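You operate a simulated robot arm through the tools that you are given. There is no shell and no other tool. Be economical: measure what you need, move in short steps, check, and stop when the job is done.

The job below is to be done with a simulated robot arm. You get a single attempt, and the scene is never put back.

Task
Put things in order on the top of the trestle bench. At the end: the white freezer thermometer is on the large saucer; the pink peg stands where the wax pad stood; the wax pad stands where the white freezer thermometer stood; the yellow oblong block stands on top of the orange coral picnic tumbler; whatever was shut is shut again. Leave all else as you found it, and nothing knocked over.
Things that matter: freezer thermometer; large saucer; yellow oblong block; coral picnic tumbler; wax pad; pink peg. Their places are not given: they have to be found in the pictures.

Only the result counts: the job must be done as asked and must still hold three seconds after the hand-in. Knocking over, shifting, dropping, spilling or breaking anything else fails it.

Robot
A 6-joint arm with a two-finger parallel gripper, fixed in place. Base frame: the origin is at the foot of the arm, x ahead of it, y to its left, z up; the work surface is at about z = 0.8. Lengths are in m, angles in degrees, forces in N, time in s.
With the tool pointing down near the work surface it reaches from about 0.26 to 0.68 m from the base axis. Its first joint turns from -66.0 to 66.0 degrees. Payload 2.9 kg.
Tool frame: the origin (TCP) lies between the finger pads and is the grasp point; the fingertips stand 0.03 m ahead of it; z points along the fingers, y is the line along which they close. The gripper opens to 0.11 m. The fingers are 0.02 m wide and 0.01 m thick; the gripper's body (0.048 by 0.112 m) begins 0.055 m behind the TCP.
Orientation is that of the tool frame in the base frame, as [roll, pitch, yaw] about the fixed x, y, z axes, in that order (R = Rz(yaw) Ry(pitch) Rx(roll)). With the fingers straight down and closing along the base's y, the tool's x points along the base's -x, its y along +y and its z along -z.

Tools
- The arm moves only by the tool apply_moves. Its argument "targets" is a list of rows, each an object of numbers (a shift or turn left out is 0, a gripper value left out holds the last): "dx", "dy", "dz": the shift along the tool's x, y, z in m; "wx", "wy", "wz": the turn, a rotation vector about the tool's x, y, z in rad; "claw": the gripper command, from -1 (fully open) to 1 (shut), values between in proportion. In form: [{"dx": .., "dy": .., "dz": .., "wx": .., "wy": .., "wz": .., "claw": ..}, ...]. A call has 1 to 10 rows; each row shifts and turns the commanded pose from where the row before left it, along the tool's axes as they then stand. Each row takes 0.2 s and may step no farther than 0.05 m and 8.6 degrees from the row before; otherwise, or with a gripper value out of range, the whole call is refused. Where a pose cannot be reached the arm comes as near as it can. A force on the tool above 40 N (or 10 N above the force at the start of the call, whichever is more), or a blocked arm, ends the call early, and 0.2 s more pass. The fingers move at their own pace (about 0.108 m/s each) and stop on an object; they squeeze with about 22 N. The grip force told is the motor's: it shows also when the fingers shut on nothing. Time passes only in rows, and 0.2 s behind the last, so rows that do not move let the fingers close. It gives the time, the measured TCP pose, the force on the tool (base axes), the opening and the grip force at its end, in the units of the frame above (readings bear some noise).
- Cameras (640 x 400 px; columns grow to the right, rows downward): "scene" is fixed at [0.0921, 0.446, 1.3959]; the picture's right is [-0.59, -0.80, 0.00], its down [-0.38, 0.28, -0.88] and it looks along [0.71, -0.52, -0.48] (base axes); focal length 347 px, centre (320, 200). "wrist" rides on the gripper at [-0.036, 0, -0.057] in the tool frame; the picture's right is [0.00, -1.00, 0.00], its down [0.97, 0.00, -0.24] and it looks along [0.24, 0.00, 0.97] (tool axes); focal length 218 px, centre (320, 200).
- camera(camera): a new picture of that camera. The clock stands still meanwhile.
- pixel_to_xyz(camera, pixels): for up to 12 pixels [column, row] of the newest picture of that camera ("zoom" is the newest enlarged one), the place [x, y, z] in the base frame of the surface seen there, good to about 0.002 m. The clock stands still meanwhile.
- inspect(camera, box): a new picture of the part [left, top, right, bottom] of that camera's present view, enlarged. The clock stands still meanwhile.
- hand_in(): hands the job in; it is judged then, once.

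Work in short steps. Measure before you move; look again where a grasp or a placing could have gone wrong, and mend it. You have 80 turns and 38 pictures in all, those below and enlarged ones among them. Open the gripper and draw the arm clear of the work before you hand the job in, unless the task says otherwise; then end with one line.

The tools are called after "Request:" by a JSON object that holds its "name" and its "arguments". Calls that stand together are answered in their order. apply_moves: Moves the arm, as the interface text tells. Its arguments: {"type":"object","properties":{"targets":{"type":"array","items":{"type":"object","properties":{"dx":{"type":"number"},"dy":{"type":"number"},"dz":{"type":"number"},"wx":{"type":"number"},"wy":{"type":"number"},"wz":{"type":"number"},"claw":{"type":"number"}}}}},"required":["targets"]} The other tools are called the same way: camera (camera) takes a picture; pixel_to_xyz (camera, pixels) gives the place of the surface under pixels of a picture; inspect (camera, box) takes an enlarged picture of a part of a camera's view; hand_in () hands the job in.

At the start:

```text
clock: 0.0
position: [0.3902, 0.0968, 1.1343]
tool_rot: [180.0, 0.0, -179.9]
wrist_force: [0.2, 0.2, -0.5]
width: 0.1099
grasp_force: 0.0
```

scene: 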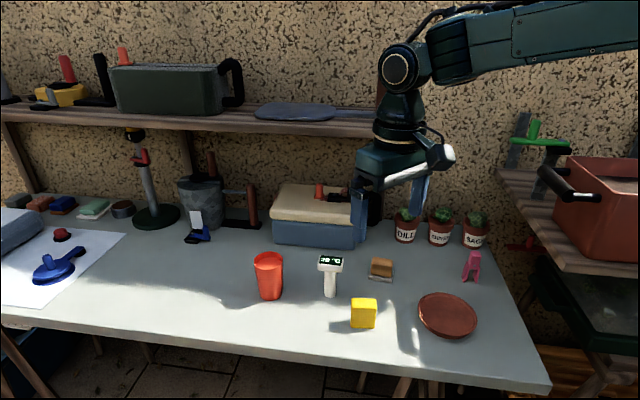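
wrist: 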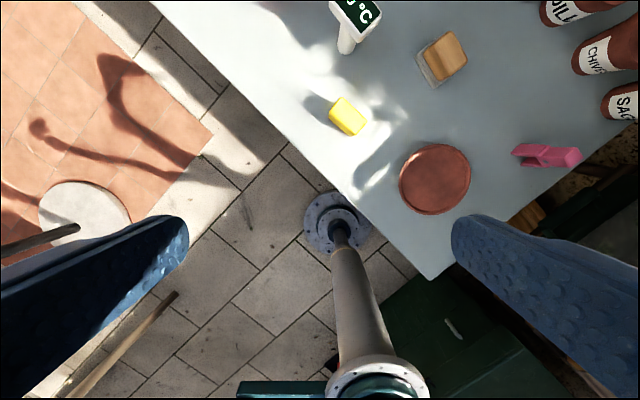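

The scene shows the tumbler (268,275), thermometer (330,275), pad (381,268), yellow block (363,313), saucer (447,315) and peg (472,265). I enlarge that part to measure.

Request:
{"name": "inspect", "arguments": {"camera": "scene", "box": [230, 220, 390, 340]}}

Request:
{"name": "pixel_to_xyz", "arguments": {"camera": "scene", "pixels": [[268, 258], [268, 290], [331, 262], [330, 290], [381, 263], [381, 275], [363, 302], [363, 318], [447, 315], [472, 262], [474, 276], [400, 300]]}}

Request:
{"name": "inspect", "arguments": {"camera": "scene", "box": [350, 230, 510, 350]}}

```text
3.33 times, centred on (310, 280) of scene
```

zoom: 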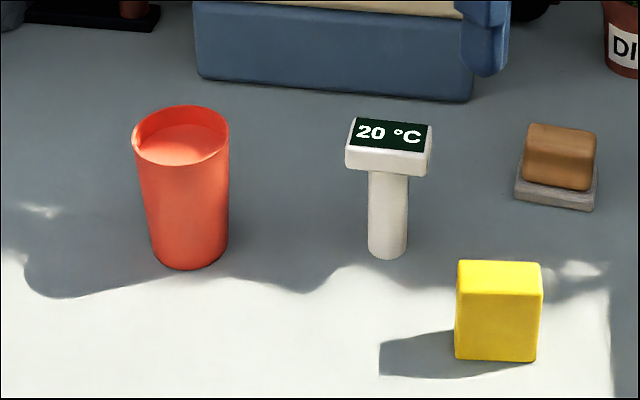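

```text
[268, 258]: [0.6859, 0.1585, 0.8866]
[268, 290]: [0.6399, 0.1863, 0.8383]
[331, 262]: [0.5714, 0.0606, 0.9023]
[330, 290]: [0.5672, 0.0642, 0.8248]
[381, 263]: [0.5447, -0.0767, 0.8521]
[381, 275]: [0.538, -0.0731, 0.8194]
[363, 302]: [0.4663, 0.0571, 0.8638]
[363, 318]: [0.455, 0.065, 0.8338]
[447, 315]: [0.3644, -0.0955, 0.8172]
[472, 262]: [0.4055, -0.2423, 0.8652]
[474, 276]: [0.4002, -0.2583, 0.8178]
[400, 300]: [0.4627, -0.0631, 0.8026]
```

```text
3.33 times, centred on (430, 290) of scene
```

zoom: 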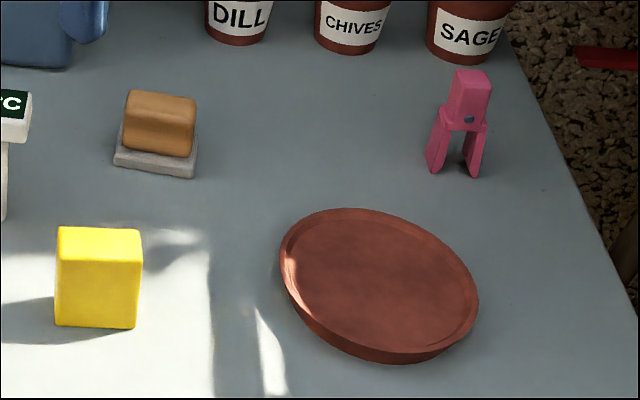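

I move the hand forward over the objects, high up, for a top view.

Request:
{"name": "apply_moves", "arguments": {"targets": [{"dx": -0.045}, {"dx": -0.045}, {"dx": -0.045}, {"dx": -0.025, "dy": -0.03}, {"dy": -0.03}, {}]}}

Request:
{"name": "camera", "arguments": {"camera": "wrist"}}

```text
clock: 1.4
position: [0.5517, 0.0368, 1.1342]
tool_rot: [-180.0, 0.1, 180.0]
wrist_force: [1.2, -0.3, -0.1]
width: 0.1101
grasp_force: 0.0
```

```text
33 pictures are left
```

wrist: 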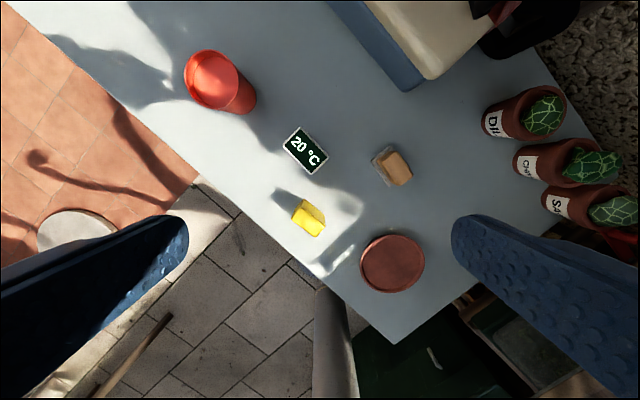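

Now enlarge the top view around the tumbler, thermometer, block, pad and saucer.

Request:
{"name": "inspect", "arguments": {"camera": "wrist", "box": [170, 35, 330, 135]}}

Request:
{"name": "inspect", "arguments": {"camera": "wrist", "box": [270, 110, 430, 210]}}

Request:
{"name": "inspect", "arguments": {"camera": "wrist", "box": [280, 190, 440, 300]}}

```text
4.00 times, centred on (250, 85) of wrist
```

zoom: 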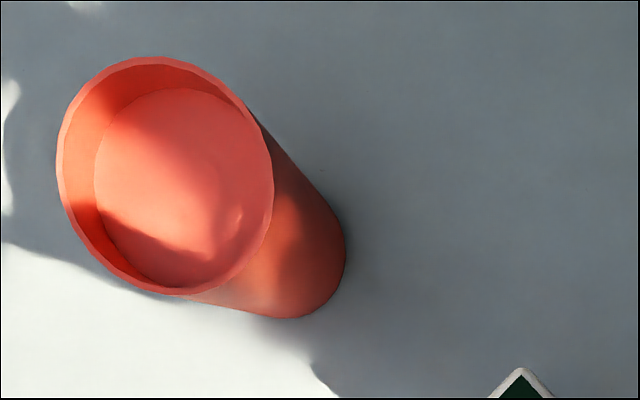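

```text
4.00 times, centred on (350, 160) of wrist
```

zoom: 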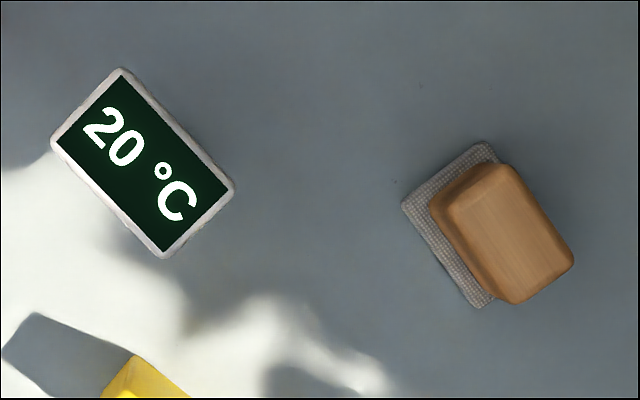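

```text
3.64 times, centred on (360, 245) of wrist
```

zoom: 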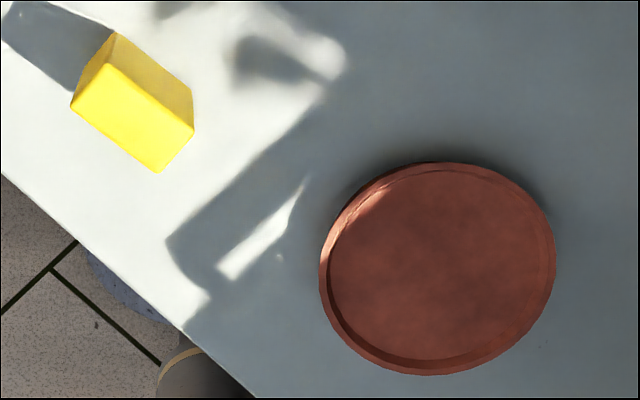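

Measuring corners of the objects in the wrist picture.

Request:
{"name": "pixel_to_xyz", "arguments": {"camera": "wrist", "pixels": [[185.8, 75], [237.5, 82], [210, 50.3], [215, 107.5], [217, 82], [300.5, 128.5], [327, 156], [311, 172.5], [284, 145], [372, 161], [391, 147], [391.5, 185]]}}

Request:
{"name": "pixel_to_xyz", "arguments": {"camera": "wrist", "pixels": [[394.5, 153], [411.5, 175], [399, 183.5], [380, 160.5], [301.5, 218.5], [310.5, 208.5], [332, 225.5], [323, 235.5], [368.5, 263], [432, 261], [401, 235.5], [400, 291.5]]}}

Request:
{"name": "pixel_to_xyz", "arguments": {"camera": "zoom", "pixels": [[78, 105], [110, 69], [189, 128], [157, 168], [112, 38], [190, 95], [324, 270], [552, 265], [440, 165], [435, 372], [440, 270], [540, 260]]}}

```text
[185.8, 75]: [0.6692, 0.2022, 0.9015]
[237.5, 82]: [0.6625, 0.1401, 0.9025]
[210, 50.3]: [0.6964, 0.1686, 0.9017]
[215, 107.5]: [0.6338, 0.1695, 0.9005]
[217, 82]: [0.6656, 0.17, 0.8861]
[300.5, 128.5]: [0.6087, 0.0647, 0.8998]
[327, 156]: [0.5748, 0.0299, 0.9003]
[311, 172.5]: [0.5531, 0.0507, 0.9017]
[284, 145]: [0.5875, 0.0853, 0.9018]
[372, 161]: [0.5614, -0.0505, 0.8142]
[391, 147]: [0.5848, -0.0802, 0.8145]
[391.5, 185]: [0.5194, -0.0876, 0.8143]
```

```text
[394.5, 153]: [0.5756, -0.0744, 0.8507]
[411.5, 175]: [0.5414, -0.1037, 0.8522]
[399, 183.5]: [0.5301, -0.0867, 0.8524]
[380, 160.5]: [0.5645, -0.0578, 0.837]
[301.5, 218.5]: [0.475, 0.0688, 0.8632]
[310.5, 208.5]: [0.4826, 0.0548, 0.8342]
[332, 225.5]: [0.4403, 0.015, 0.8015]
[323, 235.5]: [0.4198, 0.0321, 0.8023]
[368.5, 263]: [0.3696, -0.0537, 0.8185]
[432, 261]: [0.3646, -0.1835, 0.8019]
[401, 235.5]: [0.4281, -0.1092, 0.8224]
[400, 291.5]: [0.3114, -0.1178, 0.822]
```

```text
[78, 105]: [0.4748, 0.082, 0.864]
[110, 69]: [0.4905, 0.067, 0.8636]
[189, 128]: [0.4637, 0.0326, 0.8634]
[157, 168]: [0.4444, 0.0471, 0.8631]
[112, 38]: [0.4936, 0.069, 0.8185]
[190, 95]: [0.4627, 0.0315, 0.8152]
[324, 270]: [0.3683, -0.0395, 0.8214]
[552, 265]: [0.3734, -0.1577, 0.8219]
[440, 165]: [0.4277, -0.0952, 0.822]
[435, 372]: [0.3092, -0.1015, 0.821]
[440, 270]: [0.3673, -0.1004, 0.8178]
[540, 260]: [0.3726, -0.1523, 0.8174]
```

Estimates: thermometer head centre (0.581, 0.058), top 0.901, long side at about 45.5°. I go above it, turn so the fingers close across the short side, and come partway down.

Request:
{"name": "apply_moves", "arguments": {"targets": [{"dx": -0.0293, "dy": 0.021, "claw": -0.3}, {"wz": -0.1323}, {"wz": -0.1323}, {"wz": -0.1323}, {"wz": -0.1323}, {"wz": -0.1323}, {"wz": -0.1323}, {"dz": 0.05}, {"dz": 0.05}, {}]}}

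Request:
{"name": "camera", "arguments": {"camera": "wrist"}}

```text
clock: 3.6
position: [0.58, 0.0606, 1.0333]
tool_rot: [-180.0, 0.0, -134.5]
wrist_force: [-0.4, -0.2, 0.0]
width: 0.0714
grasp_force: 0.0
```

```text
29 pictures are left
```

wrist: 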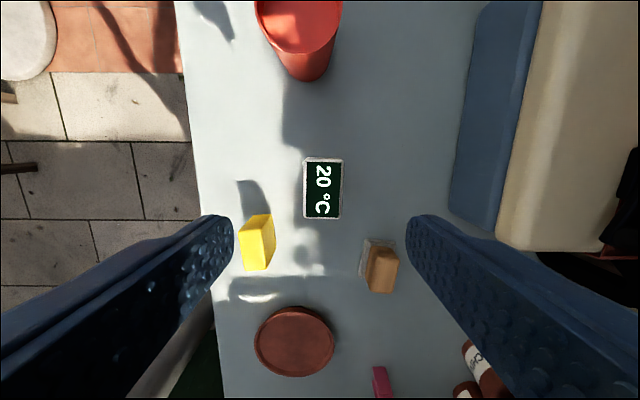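

The head is centred near (323,188); I check its corners from here.

Request:
{"name": "pixel_to_xyz", "arguments": {"camera": "wrist", "pixels": [[307, 161], [340, 161], [339, 216], [307, 215], [323, 188]]}}

```text
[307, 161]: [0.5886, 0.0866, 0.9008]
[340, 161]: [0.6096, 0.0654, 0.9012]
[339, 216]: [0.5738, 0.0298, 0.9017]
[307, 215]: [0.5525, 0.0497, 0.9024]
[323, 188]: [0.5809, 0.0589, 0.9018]
```

Centre is (0.581, 0.058). I correct by about 3 mm, descend to z≈0.888 and close.

Request:
{"name": "apply_moves", "arguments": {"targets": [{"dx": 0.0012, "dy": -0.0027, "dz": 0.04}, {"dz": 0.04}, {"dz": 0.04}, {"dz": 0.025}, {}, {"claw": 1}, {}, {}]}}

```text
clock: 5.4
position: [0.5814, 0.0545, 0.889]
tool_rot: [180.0, 0.0, -134.5]
wrist_force: [0.3, 0.2, 0.0]
width: 0.0358
grasp_force: 22.4
```

Grip holds at 22 N, width 0.036. I lift 0.12 m and carry it above the saucer centre (0.368, -0.0985).

Request:
{"name": "apply_moves", "arguments": {"targets": [{"dz": -0.02}, {"dz": -0.05}, {"dz": -0.05}, {"dx": 0.0435, "dy": 0.007}, {"dx": 0.0435, "dy": 0.007}, {"dx": 0.0435, "dy": 0.007}, {"dx": 0.0435, "dy": 0.007}, {"dx": 0.0435, "dy": 0.007}, {"dx": 0.0435, "dy": 0.0072}, {}]}}

Request:
{"name": "camera", "arguments": {"camera": "wrist"}}

Request:
{"name": "camera", "arguments": {"camera": "scene"}}

```text
clock: 7.6
position: [0.365, -0.1004, 1.009]
tool_rot: [180.0, 0.0, -134.5]
wrist_force: [0.0, 0.0, -0.4]
width: 0.0356
grasp_force: 22.1
```

```text
28 pictures are left
```

wrist: 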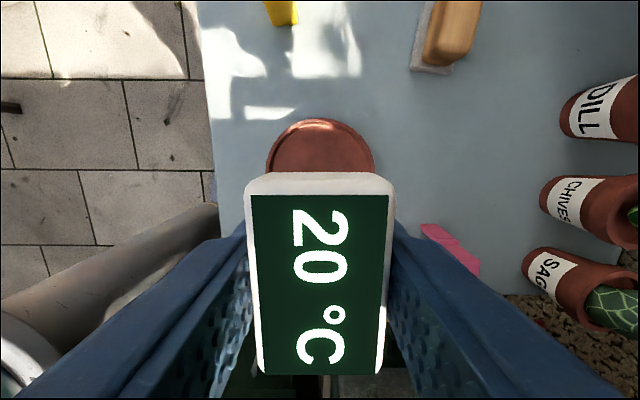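

```text
27 pictures are left
```

scene: 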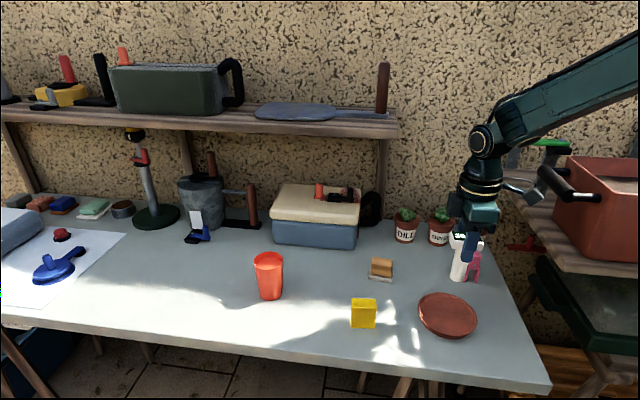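

Thermometer hangs straight and the saucer is centred in the columns (about 321). I lower it 0.102 m in decreasing steps.

Request:
{"name": "apply_moves", "arguments": {"targets": [{"dz": 0.04}, {"dz": 0.04}, {"dz": 0.015}, {"dz": 0.005}, {"dz": 0.002}, {}]}}

Request:
{"name": "inspect", "arguments": {"camera": "scene", "box": [390, 240, 510, 345]}}

```text
clock: 9.0
position: [0.3665, -0.1017, 0.9067]
tool_rot: [-179.9, 0.0, -134.5]
wrist_force: [-0.2, 0.0, -1.2]
width: 0.0355
grasp_force: 21.8
```

```text
3.81 times, centred on (450, 292) of scene
```

zoom: 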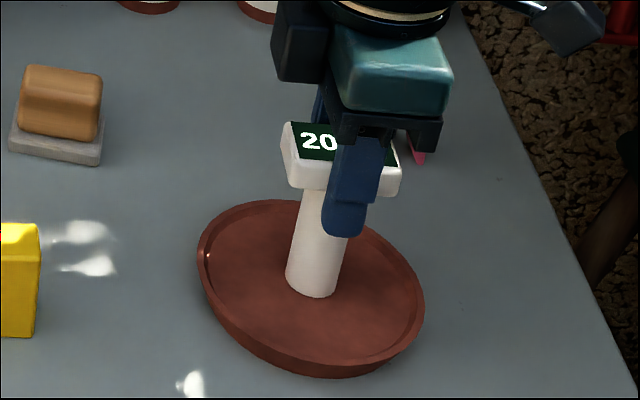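

It seems just above or on the saucer floor; I lower by single millimetres until the force shows contact.

Request:
{"name": "apply_moves", "arguments": {"targets": [{"dz": 0.001}, {"dz": 0.001}, {}]}}

```text
clock: 9.8
position: [0.3665, -0.1016, 0.9063]
tool_rot: [-179.8, 0.2, -134.5]
wrist_force: [-1.6, 1.7, 12.1]
width: 0.0356
grasp_force: 22.2
```

Contact felt (12 N up). I back off the press a hair, open the fingers partly, wait and rise.

Request:
{"name": "apply_moves", "arguments": {"targets": [{"dz": -0.001}, {"claw": -0.2}, {}, {}, {"dz": -0.03}, {"dz": -0.05}, {"dz": -0.05}, {}]}}

Request:
{"name": "camera", "arguments": {"camera": "wrist"}}

```text
clock: 11.6
position: [0.3661, -0.1027, 1.0357]
tool_rot: [-180.0, -0.1, -134.5]
wrist_force: [-0.1, -0.3, -0.1]
width: 0.0658
grasp_force: 0.1
```

```text
25 pictures are left
```

wrist: 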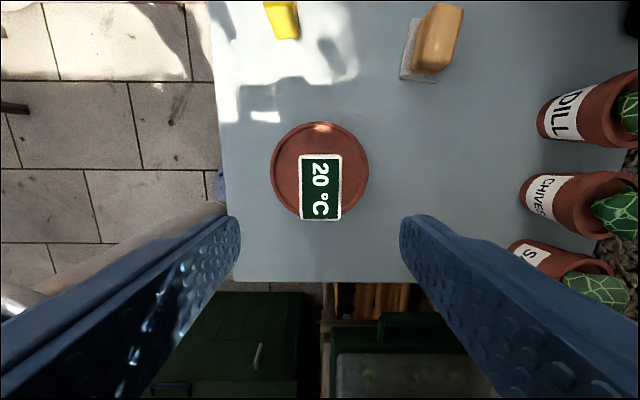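

The thermometer stands on the saucer. Next I go above the wax pad at about (0.552, -0.084) and look.

Request:
{"name": "apply_moves", "arguments": {"targets": [{"dx": -0.035, "dy": -0.03}, {"dx": -0.035, "dy": -0.03}, {"dx": -0.035, "dy": -0.03}, {"dx": -0.034, "dy": -0.031}, {"wz": 0.0785}, {"dz": 0.03}, {}]}}

Request:
{"name": "camera", "arguments": {"camera": "wrist"}}

Request:
{"name": "inspect", "arguments": {"camera": "wrist", "box": [270, 140, 380, 230]}}

```text
clock: 13.2
position: [0.5516, -0.0853, 1.0048]
tool_rot: [179.9, 0.1, -139.0]
wrist_force: [0.7, -0.6, -0.5]
width: 0.0661
grasp_force: 0.1
```

```text
24 pictures are left
```

wrist: 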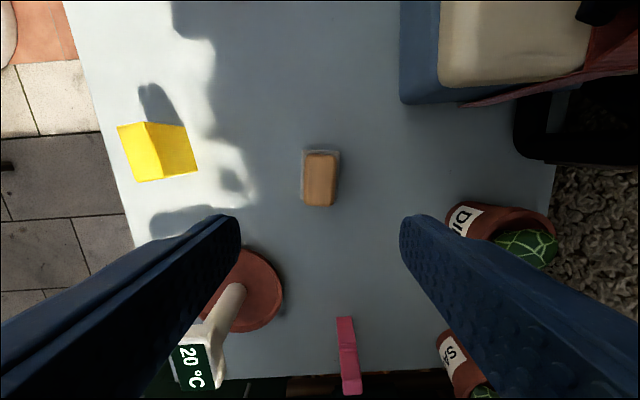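

```text
4.44 times, centred on (325, 185) of wrist
```

zoom: 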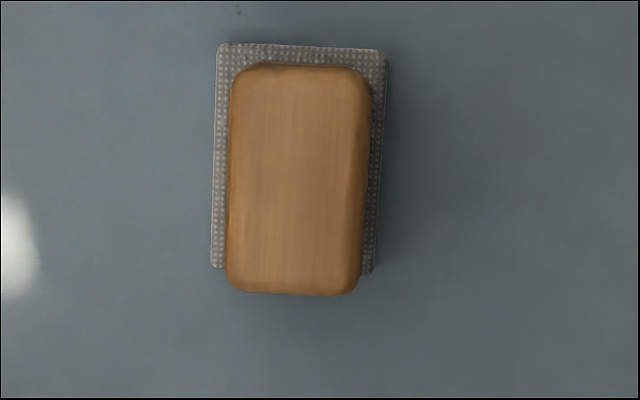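

The pad is almost aligned (about 2° off). I measure corners in the enlarged picture.

Request:
{"name": "pixel_to_xyz", "arguments": {"camera": "zoom", "pixels": [[222, 48], [382, 56], [216, 262], [370, 270], [240, 80], [362, 85], [232, 280], [350, 285], [300, 180], [220, 150]]}}

```text
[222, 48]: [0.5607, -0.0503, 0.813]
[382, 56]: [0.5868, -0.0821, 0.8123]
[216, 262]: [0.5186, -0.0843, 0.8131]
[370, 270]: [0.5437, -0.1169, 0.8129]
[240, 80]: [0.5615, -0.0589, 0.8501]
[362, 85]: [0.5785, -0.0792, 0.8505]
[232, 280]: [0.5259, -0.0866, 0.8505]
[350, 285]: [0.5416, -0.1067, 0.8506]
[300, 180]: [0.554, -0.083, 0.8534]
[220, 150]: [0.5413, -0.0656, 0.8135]
```

Pad base centre (0.5525, -0.0834), long side at 38.5°. I adjust 2.5°, descend to z≈0.849 and close on the wood block.

Request:
{"name": "apply_moves", "arguments": {"targets": [{"dx": -0.002, "dy": 0.0007, "wz": 0.044}, {"dz": 0.05}, {"dz": 0.05}, {"dz": 0.04}, {"dz": 0.016}, {}, {"claw": 1}, {}, {}]}}

```text
clock: 15.2
position: [0.5519, -0.0855, 0.8491]
tool_rot: [179.9, 0.0, -141.5]
wrist_force: [0.7, 0.4, 0.2]
width: 0.0316
grasp_force: 21.8
```

Gripped. I lift 0.08 m and carry it to the thermometer's old place (0.581, 0.058).

Request:
{"name": "apply_moves", "arguments": {"targets": [{"dz": -0.03}, {"dz": -0.05}, {"dx": -0.0368, "dy": 0.031}, {"dx": -0.0368, "dy": 0.031}, {"dx": -0.0367, "dy": 0.031}, {"dz": 0.04}, {}]}}

Request:
{"name": "camera", "arguments": {"camera": "wrist"}}

Request:
{"name": "inspect", "arguments": {"camera": "scene", "box": [240, 200, 420, 340]}}

```text
clock: 16.8
position: [0.5806, 0.0571, 0.8905]
tool_rot: [-179.9, -0.1, -141.5]
wrist_force: [-0.4, -0.1, -0.8]
width: 0.0314
grasp_force: 22.1
```

```text
22 pictures are left
```

wrist: 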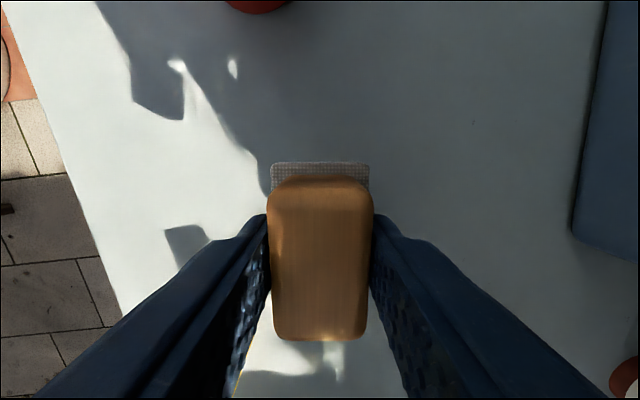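

```text
2.86 times, centred on (330, 270) of scene
```

zoom: 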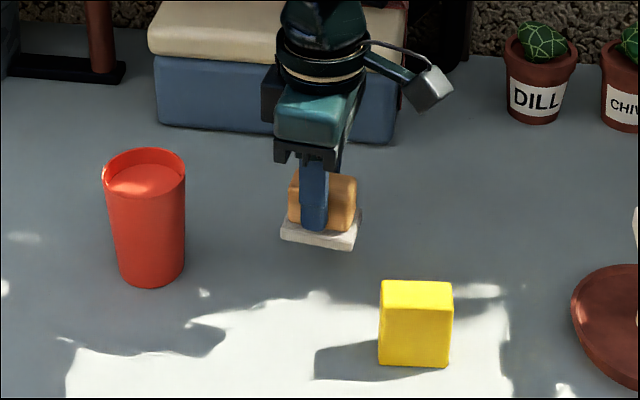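

Held level, on target. I lower the remaining 0.04 m gently.

Request:
{"name": "apply_moves", "arguments": {"targets": [{"dz": 0.02}, {"dz": 0.015}, {"dz": 0.004}, {"dz": 0.001}, {}]}}

```text
clock: 18.0
position: [0.5806, 0.0573, 0.8506]
tool_rot: [-180.0, 0.0, -141.5]
wrist_force: [0.5, 0.6, -0.9]
width: 0.0315
grasp_force: 22.1
```

No contact yet; another millimetre or two.

Request:
{"name": "apply_moves", "arguments": {"targets": [{"dz": 0.001}, {}, {"dz": 0.0005}, {}]}}

```text
clock: 19.0
position: [0.5805, 0.0561, 0.8499]
tool_rot: [180.0, -0.1, -141.6]
wrist_force: [-2.3, 0.0, 3.5]
width: 0.0315
grasp_force: 22.2
```

Contact (3.5 N). I release, rise, and look.

Request:
{"name": "apply_moves", "arguments": {"targets": [{"claw": -0.3}, {}, {}, {"dz": -0.03}, {"dz": -0.05}, {"dz": -0.05}, {"dz": -0.02}, {}]}}

Request:
{"name": "camera", "arguments": {"camera": "wrist"}}

```text
clock: 20.8
position: [0.5806, 0.0555, 0.9984]
tool_rot: [-179.9, 0.1, -141.6]
wrist_force: [0.0, -0.3, -0.4]
width: 0.0715
grasp_force: 0.1
```

```text
20 pictures are left
```

wrist: 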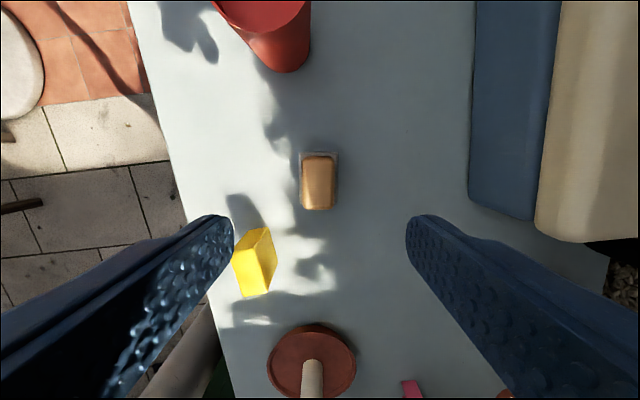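

Pad stands in place. Now I rise and go over the peg near (0.40, -0.25).

Request:
{"name": "apply_moves", "arguments": {"targets": [{"dz": -0.05}, {"dx": 0.045, "dy": -0.02}, {"dx": 0.045, "dy": -0.02}, {"dx": 0.045, "dy": -0.02}, {"dx": 0.045, "dy": -0.02}, {"dx": 0.045, "dy": -0.02}, {"dx": 0.045, "dy": -0.02}, {"dx": 0.045, "dy": -0.02}, {}]}}

Request:
{"name": "camera", "arguments": {"camera": "wrist"}}

```text
clock: 22.8
position: [0.4203, -0.2502, 1.0457]
tool_rot: [-179.9, 0.1, -141.6]
wrist_force: [-0.3, 0.0, 0.4]
width: 0.0712
grasp_force: 0.0
```

```text
19 pictures are left
```

wrist: 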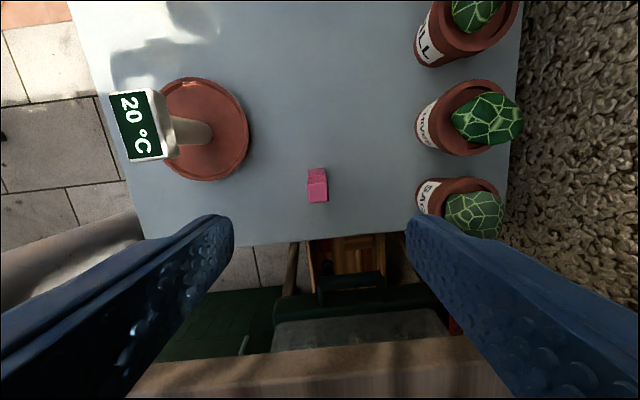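

The peg is at (317,185), near my TCP. I enlarge it.

Request:
{"name": "inspect", "arguments": {"camera": "wrist", "box": [277, 150, 357, 210]}}

Request:
{"name": "inspect", "arguments": {"camera": "scene", "box": [440, 235, 504, 295]}}

```text
6.67 times, centred on (317, 180) of wrist
```

zoom: 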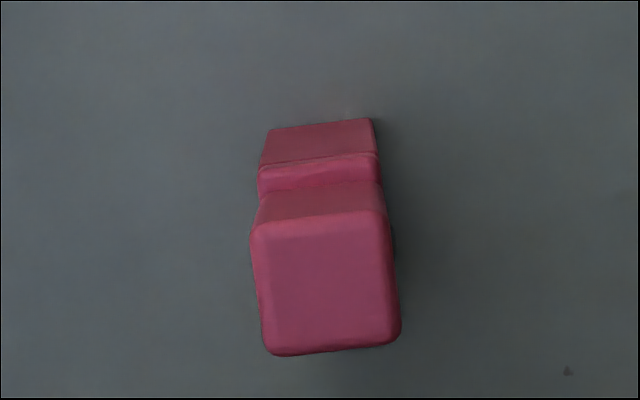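

```text
6.67 times, centred on (472, 265) of scene
```

zoom: 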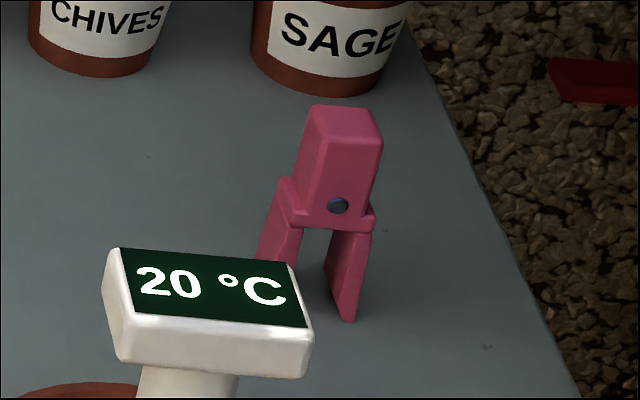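

Top block is about 2 cm square, turned about 7° from my fingers. I measure its top corners.

Request:
{"name": "pixel_to_xyz", "arguments": {"camera": "wrist", "pixels": [[308.6, 186], [325.7, 184], [327, 199], [310.5, 201], [317.5, 192.5], [317, 171], [316.5, 178]]}}

Request:
{"name": "pixel_to_xyz", "arguments": {"camera": "zoom", "pixels": [[345, 310], [265, 250], [345, 120], [370, 220], [340, 160], [348, 320], [300, 220]]}}

```text
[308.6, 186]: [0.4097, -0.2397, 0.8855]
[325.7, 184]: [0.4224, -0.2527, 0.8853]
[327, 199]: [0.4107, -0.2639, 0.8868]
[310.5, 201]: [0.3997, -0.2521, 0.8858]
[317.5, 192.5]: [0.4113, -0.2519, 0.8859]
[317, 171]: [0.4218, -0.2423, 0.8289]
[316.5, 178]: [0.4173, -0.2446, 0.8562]
```

```text
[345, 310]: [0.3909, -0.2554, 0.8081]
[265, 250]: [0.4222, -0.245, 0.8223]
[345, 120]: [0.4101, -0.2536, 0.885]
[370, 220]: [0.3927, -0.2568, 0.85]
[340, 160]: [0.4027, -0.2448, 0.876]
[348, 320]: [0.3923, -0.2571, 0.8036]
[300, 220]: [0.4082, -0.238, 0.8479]
```

Peg top centre (0.4106, -0.2521, 0.886), edges at 45°. I turn to match, shift, and come down to check alignment.

Request:
{"name": "apply_moves", "arguments": {"targets": [{"dx": 0.0092, "dy": 0.003}, {"wz": -0.115}, {"dz": 0.04}, {"dz": 0.04}, {}]}}

Request:
{"name": "camera", "arguments": {"camera": "wrist"}}

```text
clock: 23.6
position: [0.412, -0.2542, 1.0305]
tool_rot: [-179.1, 0.0, -135.1]
wrist_force: [-1.5, -0.2, 6.0]
width: 0.0717
grasp_force: 0.1
stopped in row 3: the force on the tool passed its limit (the readings are from after the stop); the commanded pose is now the measured one
```

```text
16 pictures are left
```

wrist: 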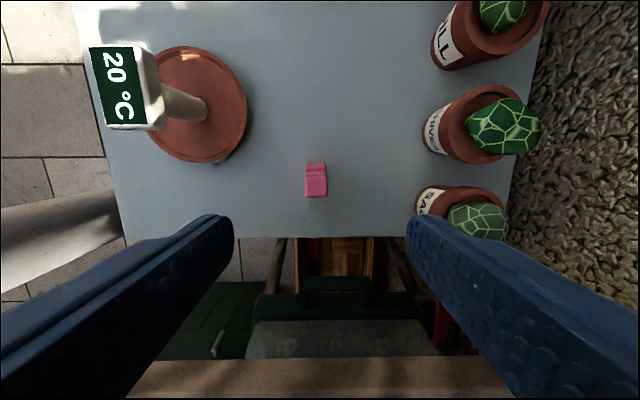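

Something touched the tool at z≈1.03. I look at the scene to see what.

Request:
{"name": "camera", "arguments": {"camera": "scene"}}

Request:
{"name": "pixel_to_xyz", "arguments": {"camera": "wrist", "pixels": [[150, 375], [320, 375], [450, 375], [480, 395], [320, 395], [320, 355], [350, 330], [260, 305], [435, 310]]}}

```text
15 pictures are left
```

scene: 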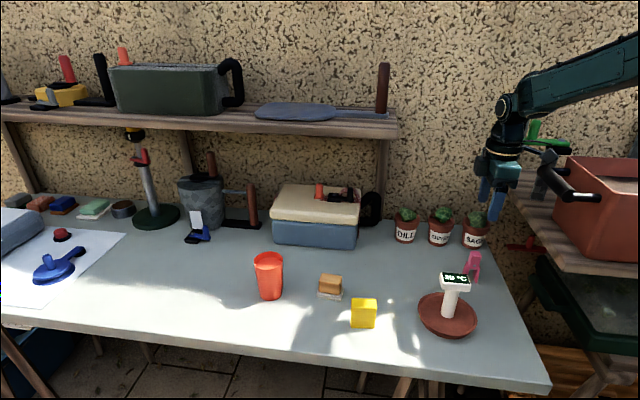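

```text
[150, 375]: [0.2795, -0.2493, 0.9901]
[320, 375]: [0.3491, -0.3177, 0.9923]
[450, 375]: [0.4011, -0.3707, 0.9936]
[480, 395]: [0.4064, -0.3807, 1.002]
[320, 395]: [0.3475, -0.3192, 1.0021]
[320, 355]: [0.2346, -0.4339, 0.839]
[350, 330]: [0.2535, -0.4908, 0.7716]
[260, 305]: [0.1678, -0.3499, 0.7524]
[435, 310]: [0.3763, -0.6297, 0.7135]
```

A shelf edge (z≈1.0) with a handled vessel lies to the right of the gripper; the side stub of the wrist (tool +x) points that way. I measure those things.

Request:
{"name": "inspect", "arguments": {"camera": "scene", "box": [460, 80, 640, 290]}}

Request:
{"name": "pixel_to_xyz", "arguments": {"camera": "scene", "pixels": [[548, 158], [545, 170], [558, 185], [575, 194], [595, 199], [520, 150], [540, 130], [540, 190], [522, 205], [580, 170], [495, 200], [548, 152]]}}

```text
1.90 times, centred on (550, 185) of scene
```

zoom: 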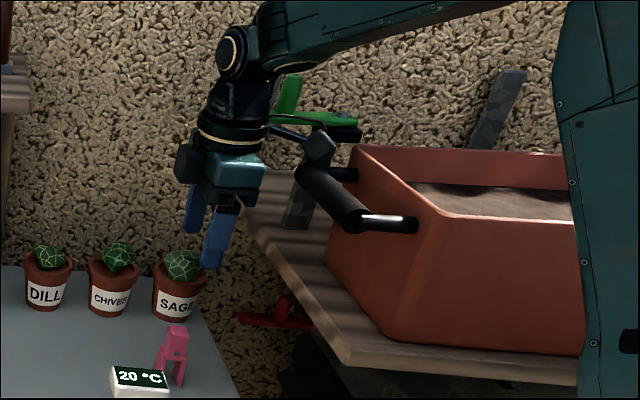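

```text
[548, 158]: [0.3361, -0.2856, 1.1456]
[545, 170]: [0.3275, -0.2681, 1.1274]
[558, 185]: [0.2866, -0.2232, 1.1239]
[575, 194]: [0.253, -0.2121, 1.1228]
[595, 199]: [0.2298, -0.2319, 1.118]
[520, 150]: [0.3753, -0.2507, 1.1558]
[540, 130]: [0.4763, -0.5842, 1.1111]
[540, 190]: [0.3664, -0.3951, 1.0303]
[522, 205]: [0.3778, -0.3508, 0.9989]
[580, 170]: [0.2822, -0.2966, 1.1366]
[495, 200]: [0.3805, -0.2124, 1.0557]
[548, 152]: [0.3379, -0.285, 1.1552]
```

The wrist's side stub came down on the basin's black handle (z≈1.13). I rise straight up first, then turn the tool so the stub points along the shelf instead (fingers closing along the 45° direction).

Request:
{"name": "apply_moves", "arguments": {"targets": [{"dz": -0.04}, {"dz": -0.05}, {"dz": -0.04}, {}]}}

Request:
{"name": "inspect", "arguments": {"camera": "scene", "box": [460, 80, 640, 290]}}

```text
clock: 24.6
position: [0.4118, -0.2538, 1.159]
tool_rot: [-179.2, 0.0, -135.3]
wrist_force: [0.3, 0.4, -0.9]
width: 0.0714
grasp_force: 0.1
```

```text
1.90 times, centred on (550, 185) of scene
```

zoom: 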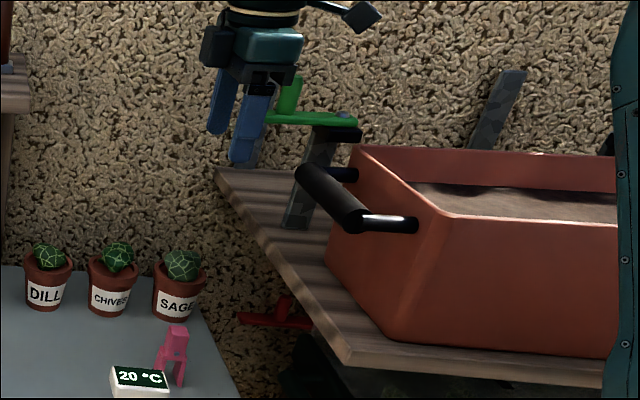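

Nothing shifted. I level the tool and turn it 90° while high.

Request:
{"name": "apply_moves", "arguments": {"targets": [{"wx": -0.014}, {"wz": 0.1428}, {"wz": 0.1428}, {"wz": 0.1428}, {"wz": 0.1428}, {"wz": 0.1428}, {"wz": 0.1428}, {"wz": 0.1428}, {"wz": 0.1428}, {"wz": 0.1428}]}}

Request:
{"name": "apply_moves", "arguments": {"targets": [{"wz": 0.1428}, {"wz": 0.1428}, {"claw": -0.45}, {}]}}

Request:
{"name": "camera", "arguments": {"camera": "wrist"}}

Request:
{"name": "camera", "arguments": {"camera": "scene"}}

```text
clock: 26.8
position: [0.4119, -0.2522, 1.1583]
tool_rot: [180.0, 0.0, 151.0]
wrist_force: [-0.5, 0.0, -0.5]
width: 0.0711
grasp_force: 0.1
```

```text
clock: 27.8
position: [0.4108, -0.2526, 1.1595]
tool_rot: [179.9, 0.0, 134.7]
wrist_force: [0.1, -0.4, 1.5]
width: 0.0797
grasp_force: 0.1
```

```text
12 pictures are left
```

wrist: 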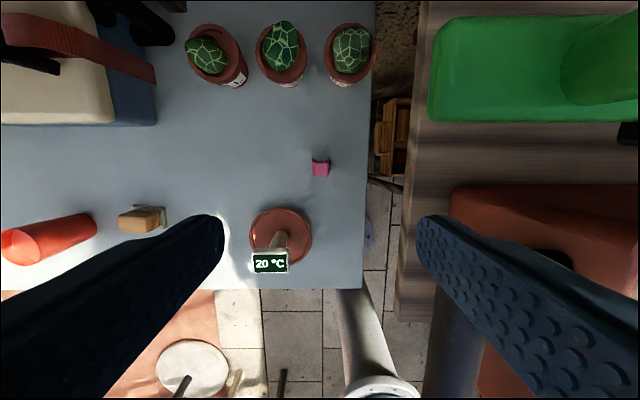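

```text
11 pictures are left
```

scene: 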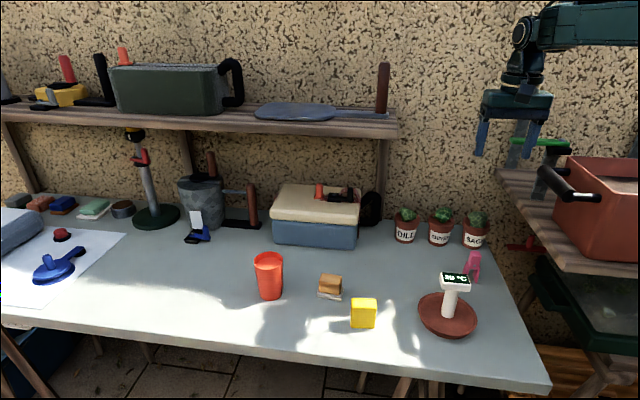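

The peg top sits at (320,168), right under the TCP. I narrow the opening and descend carefully with the stub clear of the handle.

Request:
{"name": "apply_moves", "arguments": {"targets": [{"claw": 0.1}, {"dz": 0.03}, {"dz": 0.03}, {"dz": 0.03}, {"dz": 0.03}, {"dz": 0.03}, {"dz": 0.03}, {}]}}

Request:
{"name": "camera", "arguments": {"camera": "wrist"}}

```text
clock: 29.6
position: [0.4098, -0.2531, 0.9785]
tool_rot: [179.9, -0.1, 134.8]
wrist_force: [-0.1, -0.7, 0.5]
width: 0.0494
grasp_force: 0.1
```

```text
10 pictures are left
```

wrist: 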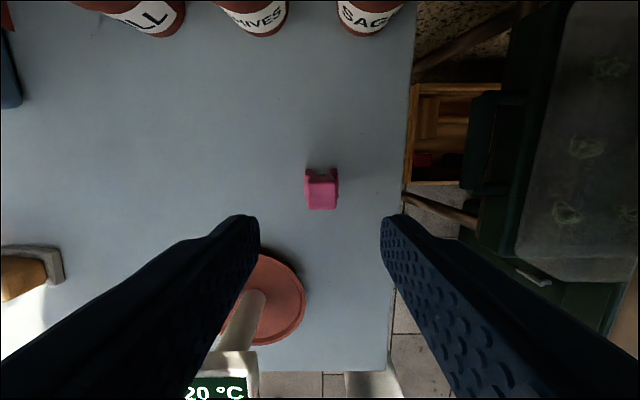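

Aligned (peg at (322,195), expected row 198). I descend to z≈0.886 and close.

Request:
{"name": "apply_moves", "arguments": {"targets": [{"dy": -0.001, "dz": 0.03}, {"dz": 0.03}, {"dz": 0.02}, {"dz": 0.0125}, {}, {"claw": 1}, {}, {}]}}

```text
clock: 31.4
position: [0.411, -0.2524, 0.8864]
tool_rot: [-180.0, 0.0, 134.8]
wrist_force: [0.1, -0.3, 0.3]
width: 0.0214
grasp_force: 21.6
```

Gripped at width 0.021. I lift 0.08 m and carry it away from the shelf to the pad's old place (0.5525, -0.0834).

Request:
{"name": "apply_moves", "arguments": {"targets": [{"dz": -0.03}, {"dz": -0.05}, {"dx": 0.00394, "dy": 0.0439}, {"dx": 0.00394, "dy": 0.0439}, {"dx": 0.00394, "dy": 0.0439}, {"dx": 0.00394, "dy": 0.0439}, {"dx": 0.00394, "dy": 0.0439}, {"dz": 0.04}, {}]}}

Request:
{"name": "inspect", "arguments": {"camera": "scene", "box": [290, 190, 500, 345]}}

```text
clock: 33.4
position: [0.5518, -0.0861, 0.9273]
tool_rot: [-180.0, 0.1, 134.8]
wrist_force: [-0.5, 0.2, -0.1]
width: 0.0213
grasp_force: 22.0
```

```text
2.58 times, centred on (395, 268) of scene
```

zoom: 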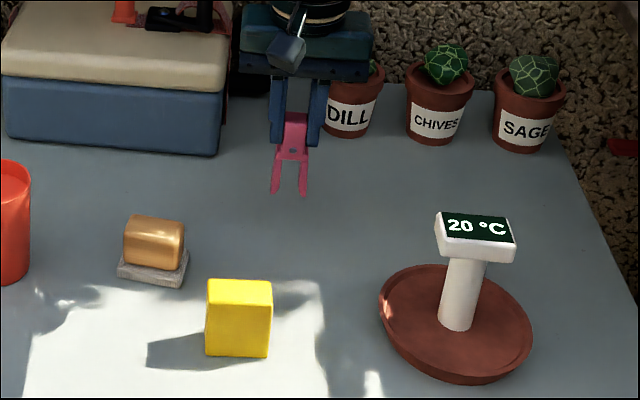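

Peg hangs upright. I check how near the blue box is before lowering.

Request:
{"name": "pixel_to_xyz", "arguments": {"camera": "zoom", "pixels": [[216, 150], [226, 70], [100, 145], [290, 185], [302, 192], [275, 190]]}}

```text
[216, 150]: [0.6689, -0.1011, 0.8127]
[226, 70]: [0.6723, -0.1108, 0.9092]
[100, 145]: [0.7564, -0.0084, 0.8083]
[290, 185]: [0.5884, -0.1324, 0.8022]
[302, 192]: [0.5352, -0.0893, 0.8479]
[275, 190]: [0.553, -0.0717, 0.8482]
```

The box is over 0.1 m away. I lower the peg gently.

Request:
{"name": "apply_moves", "arguments": {"targets": [{"dz": 0.02}, {"dz": 0.015}, {"dz": 0.004}, {"dz": 0.001}, {}, {"dz": 0.001}, {}]}}

```text
clock: 35.0
position: [0.5526, -0.0852, 0.887]
tool_rot: [-180.0, 0.0, 134.8]
wrist_force: [-0.7, 0.7, -0.4]
width: 0.0213
grasp_force: 21.3
```

Still no contact force; half-millimetre steps on.

Request:
{"name": "apply_moves", "arguments": {"targets": [{"dz": 0.0005}, {"dz": 0.0005}, {}]}}

```text
clock: 35.8
position: [0.5521, -0.0857, 0.8864]
tool_rot: [179.9, 0.1, 134.8]
wrist_force: [-2.7, -1.9, 9.2]
width: 0.0214
grasp_force: 22.2
```

Contact (9 N). Back off a hair, release and rise.

Request:
{"name": "apply_moves", "arguments": {"targets": [{"dz": -0.0007}, {"claw": 0.1}, {}, {}, {"dz": -0.02}, {"dz": -0.04}, {"dz": -0.05}, {}]}}

Request:
{"name": "camera", "arguments": {"camera": "scene"}}

```text
clock: 37.6
position: [0.5525, -0.0847, 0.9981]
tool_rot: [180.0, 0.0, 134.8]
wrist_force: [0.7, 0.7, 0.4]
width: 0.0495
grasp_force: 0.0
```

```text
8 pictures are left
```

scene: 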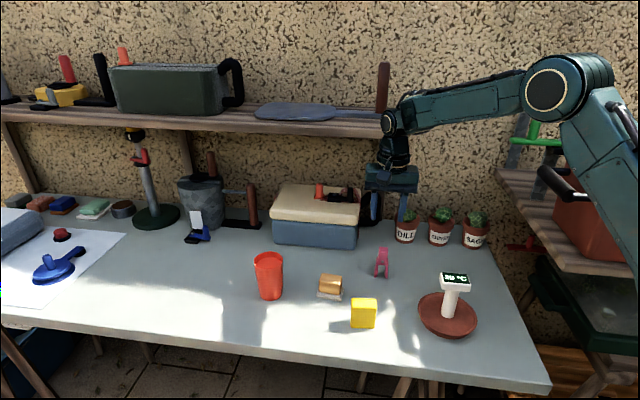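

Peg, pad and thermometer stand well. Now above the yellow block (0.468, 0.057), turning so the fingers close across its short side (yaw -129.5).

Request:
{"name": "apply_moves", "arguments": {"targets": [{"dx": 0.04, "dy": 0.01}, {"dx": 0.04, "dy": 0.01}, {"dx": 0.04, "dy": 0.01}, {"dx": 0.04, "dy": 0.01}, {"wz": -0.139}, {"wz": -0.139}, {"wz": -0.139}, {"wz": -0.139}, {"wz": -0.139}, {"wz": -0.139}]}}

Request:
{"name": "apply_moves", "arguments": {"targets": [{"wz": -0.139}, {"wz": -0.139}, {"wz": -0.139}, {"wz": -0.139}, {"wz": -0.139}, {"wz": -0.139}, {}]}}

Request:
{"name": "camera", "arguments": {"camera": "wrist"}}

```text
clock: 39.8
position: [0.468, 0.0556, 0.9946]
tool_rot: [180.0, 0.0, -177.3]
wrist_force: [-0.3, -0.2, -0.6]
width: 0.0497
grasp_force: 0.1
```

```text
clock: 41.4
position: [0.4686, 0.0555, 0.9967]
tool_rot: [180.0, 0.0, -129.4]
wrist_force: [-0.2, -0.7, -1.1]
width: 0.0495
grasp_force: 0.1
```

```text
7 pictures are left
```

wrist: 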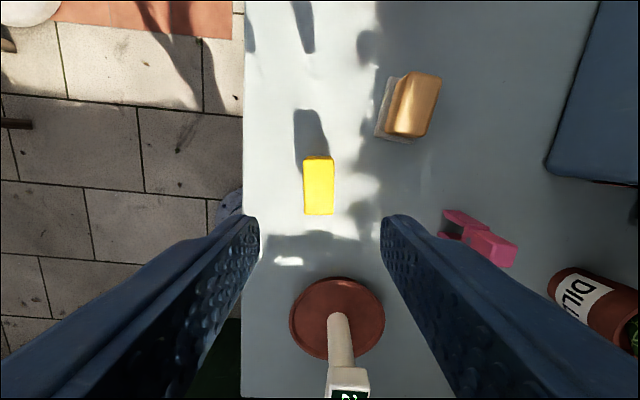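

Block is nicely aligned at about (318,187); I measure its top corners.

Request:
{"name": "pixel_to_xyz", "arguments": {"camera": "wrist", "pixels": [[305, 162], [332, 162], [332, 212], [305, 212], [318.5, 187]]}}

```text
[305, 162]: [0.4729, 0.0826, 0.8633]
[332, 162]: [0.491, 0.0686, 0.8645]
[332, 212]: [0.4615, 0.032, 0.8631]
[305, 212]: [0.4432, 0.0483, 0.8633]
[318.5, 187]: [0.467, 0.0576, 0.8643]
```

Small correction, descend to z≈0.855 and close.

Request:
{"name": "apply_moves", "arguments": {"targets": [{"dx": -0.001, "dy": 0.002, "dz": 0.04}, {"dz": 0.05}, {"dz": 0.04}, {"dz": 0.0115}, {}, {"claw": 1}, {}, {}]}}

```text
clock: 43.2
position: [0.4658, 0.0591, 0.8554]
tool_rot: [180.0, -0.1, -129.7]
wrist_force: [-0.3, -0.1, -0.6]
width: 0.0275
grasp_force: 21.7
```

Gripped. I lift 0.13 m and move most of the way to the tumbler, then look to locate its rim exactly.

Request:
{"name": "apply_moves", "arguments": {"targets": [{"dz": -0.03}, {"dz": -0.05}, {"dz": -0.05}, {"dx": -0.035, "dy": -0.0204}, {"dx": -0.035, "dy": -0.0204}, {"dx": -0.035, "dy": -0.0204}, {"dx": -0.035, "dy": -0.0204}, {}]}}

Request:
{"name": "camera", "arguments": {"camera": "wrist"}}

```text
clock: 45.0
position: [0.6197, 0.1154, 0.9837]
tool_rot: [179.9, -0.2, -129.7]
wrist_force: [-0.3, 0.5, 0.5]
width: 0.0275
grasp_force: 22.0
```

```text
6 pictures are left
```

wrist: 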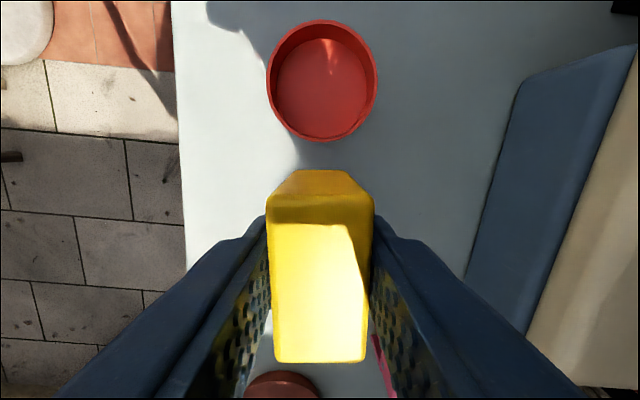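

The tumbler's rim spans columns 267–378 and rows 20–142. I measure rim and inner floor points.

Request:
{"name": "pixel_to_xyz", "arguments": {"camera": "wrist", "pixels": [[269.5, 80], [375.5, 80], [322, 22.5], [322, 139.5], [279, 90], [364, 90], [322, 42], [322, 133], [322, 90], [283, 41], [361, 41]]}}

```text
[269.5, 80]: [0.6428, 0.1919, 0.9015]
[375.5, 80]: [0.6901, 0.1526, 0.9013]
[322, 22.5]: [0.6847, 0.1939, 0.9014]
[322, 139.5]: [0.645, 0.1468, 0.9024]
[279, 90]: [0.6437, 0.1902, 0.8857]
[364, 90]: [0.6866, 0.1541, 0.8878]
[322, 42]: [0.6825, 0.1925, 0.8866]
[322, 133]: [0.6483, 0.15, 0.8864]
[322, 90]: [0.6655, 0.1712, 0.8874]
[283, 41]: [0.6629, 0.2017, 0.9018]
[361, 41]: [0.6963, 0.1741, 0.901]
```

Tumbler centre (0.6655, 0.1713), inner floor about 0.055 wide, and the block's diagonal is about 0.049. I move over it (73 mm further along -x of the tool) and check the reach.

Request:
{"name": "apply_moves", "arguments": {"targets": [{"dx": -0.037, "dy": -0.0005}, {"dx": -0.036, "dy": -0.0003}, {}, {}]}}

Request:
{"name": "inspect", "arguments": {"camera": "scene", "box": [220, 200, 320, 310]}}

```text
clock: 46.0
position: [0.6522, 0.156, 0.9811]
tool_rot: [-180.0, 0.0, -129.8]
wrist_force: [0.6, -0.9, -0.1]
width: 0.0274
grasp_force: 22.0
out of reach, approached as far as the arm can: row 2
```

```text
3.64 times, centred on (270, 255) of scene
```

zoom: 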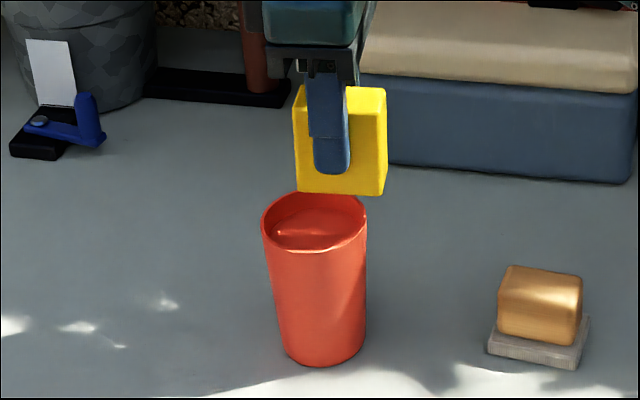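

The arm stops 16 mm short with the fingers vertical, so a slight outward tilt (about the closing axis) is needed. I test whether 7° of tilt brings the TCP to the centre while still high.

Request:
{"name": "apply_moves", "arguments": {"targets": [{"wy": -0.122}, {"dx": -0.0203}, {}, {}]}}

```text
clock: 47.0
position: [0.6569, 0.1567, 0.9843]
tool_rot: [-179.8, 3.2, -129.8]
wrist_force: [-0.5, -0.2, -0.2]
width: 0.0275
grasp_force: 21.7
out of reach, approached as far as the arm can: row 1, 2
```

Tilt helps, but not enough in this direction; aligning the tilt with the radial direction helps more. I go back to the block's old spot to set it down and re-grasp it with a tilted hand, first drawing back to read the true pose.

Request:
{"name": "apply_moves", "arguments": {"targets": [{"dx": 0.045}, {"dx": 0.045}, {}]}}

```text
clock: 47.8
position: [0.6197, 0.0886, 0.9853]
tool_rot: [-179.8, 3.0, -129.7]
wrist_force: [-0.5, 0.8, -0.8]
width: 0.0279
grasp_force: 21.9
out of reach, approached as far as the arm can: row 2
```

Odd lag; I draw back a bit farther and read again.

Request:
{"name": "apply_moves", "arguments": {"targets": [{"dx": 0.04}, {"dx": 0.03}, {}, {}]}}

```text
clock: 48.8
position: [0.6234, 0.0387, 0.9958]
tool_rot: [-179.9, 3.1, -129.7]
wrist_force: [-0.2, -0.9, -0.4]
width: 0.0275
grasp_force: 22.3
out of reach, approached as far as the arm can: row 1, 2
```

A joint limit seems to hold the tilted pose; I take the tilt back out.

Request:
{"name": "apply_moves", "arguments": {"targets": [{"wy": 0.061}, {"wy": 0.061}, {}, {}]}}

```text
clock: 49.8
position: [0.6233, 0.0383, 0.9945]
tool_rot: [-179.9, -3.8, -129.7]
wrist_force: [0.5, -0.1, -0.6]
width: 0.0276
grasp_force: 21.6
```

Commands reset to the reached pose; tilt is now -3.8°. I level it and test moving inward.

Request:
{"name": "apply_moves", "arguments": {"targets": [{"wy": -0.066}, {"dx": 0.02}, {"dx": 0.02}, {}]}}

Request:
{"name": "camera", "arguments": {"camera": "scene"}}

```text
clock: 50.8
position: [0.6116, 0.0084, 1.0006]
tool_rot: [-179.9, -0.2, -129.8]
wrist_force: [-0.9, -0.2, -0.5]
width: 0.0276
grasp_force: 22.9
out of reach, approached as far as the arm can: row 3
```

```text
4 pictures are left
```

scene: 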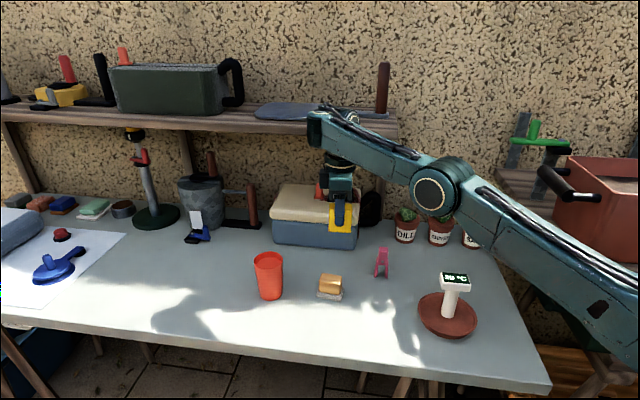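

The elbow flipped below while stretched out. I need to flip it back: extend out past reach, then retract and see whether the inward motion is free.

Request:
{"name": "apply_moves", "arguments": {"targets": [{"dx": -0.04}, {"dx": -0.045}, {"dx": -0.04, "dy": 0.01}, {"dx": -0.03}, {}]}}

```text
clock: 52.0
position: [0.657, 0.1277, 0.9949]
tool_rot: [-179.9, -0.1, -129.7]
wrist_force: [0.3, 0.2, -0.6]
width: 0.0277
grasp_force: 21.7
out of reach, approached as far as the arm can: row 3, 4
```

Stretched at r≈0.669. I retract radially and see.

Request:
{"name": "apply_moves", "arguments": {"targets": [{"dx": 0.0308, "dy": 0.0254}, {"dx": 0.0308, "dy": 0.0254}, {}]}}

```text
clock: 52.8
position: [0.5776, 0.1105, 0.9922]
tool_rot: [-179.8, 0.0, -129.8]
wrist_force: [0.4, -0.3, -1.0]
width: 0.0277
grasp_force: 22.3
```

Inward is free now at r=0.588. I continue to the block's old spot, lowering part way, and check the arm's shape.

Request:
{"name": "apply_moves", "arguments": {"targets": [{"dx": 0.037, "dy": 0.0172}, {"dx": 0.037, "dy": 0.0172}, {"dx": 0.037, "dy": 0.0172}, {}, {}]}}

Request:
{"name": "camera", "arguments": {"camera": "scene"}}

```text
clock: 54.0
position: [0.4686, 0.0576, 0.9936]
tool_rot: [-179.9, 0.0, -129.6]
wrist_force: [-0.3, -0.2, -1.1]
width: 0.0276
grasp_force: 22.0
```

```text
3 pictures are left
```

scene: 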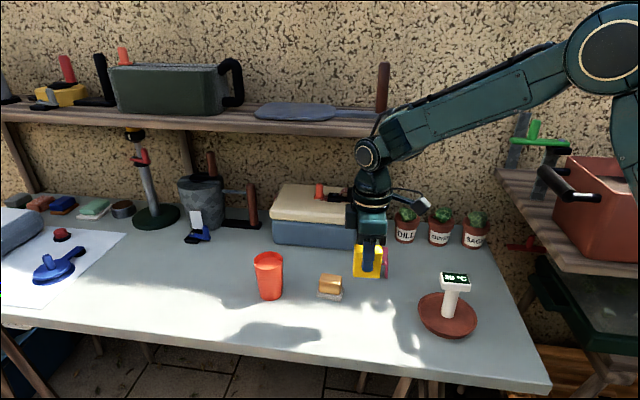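

Elbow is up again and nothing moved. I set the block down at its old spot.

Request:
{"name": "apply_moves", "arguments": {"targets": [{"dz": 0.05}, {"dz": 0.05}, {"dz": 0.033}, {"dz": 0.003}, {}, {"dz": 0.001}, {}]}}

```text
clock: 55.6
position: [0.4675, 0.0595, 0.8565]
tool_rot: [-179.9, 0.0, -129.7]
wrist_force: [0.0, -0.9, 0.0]
width: 0.0276
grasp_force: 21.6
```

Another 1–2 mm to touch.

Request:
{"name": "apply_moves", "arguments": {"targets": [{"dz": 0.001}, {}, {"dz": 0.0005}, {}]}}

```text
clock: 56.6
position: [0.4692, 0.0595, 0.8547]
tool_rot: [-180.0, -0.2, -129.7]
wrist_force: [0.7, -0.5, -0.6]
width: 0.0275
grasp_force: 22.5
```

Request:
{"name": "apply_moves", "arguments": {"targets": [{"dz": 0.0005}, {}, {"dz": 0.0005}, {}]}}

```text
clock: 57.6
position: [0.4681, 0.0587, 0.8536]
tool_rot: [-179.9, -0.1, -129.8]
wrist_force: [-1.3, -1.4, 4.2]
width: 0.0276
grasp_force: 22.5
```

Contact. I open, tilt the hand 9° about its closing axis (fingertips outward), and re-grip the block, which stays upright.

Request:
{"name": "apply_moves", "arguments": {"targets": [{"dz": -0.0005, "claw": 0.1}, {}, {}, {"dz": -0.002, "wy": -0.08}, {"wy": -0.077}, {}, {"claw": 1}, {}, {}]}}

```text
clock: 59.6
position: [0.4681, 0.0586, 0.8564]
tool_rot: [-179.9, 8.9, -129.6]
wrist_force: [-0.8, -0.4, 2.3]
width: 0.0273
grasp_force: 22.0
```

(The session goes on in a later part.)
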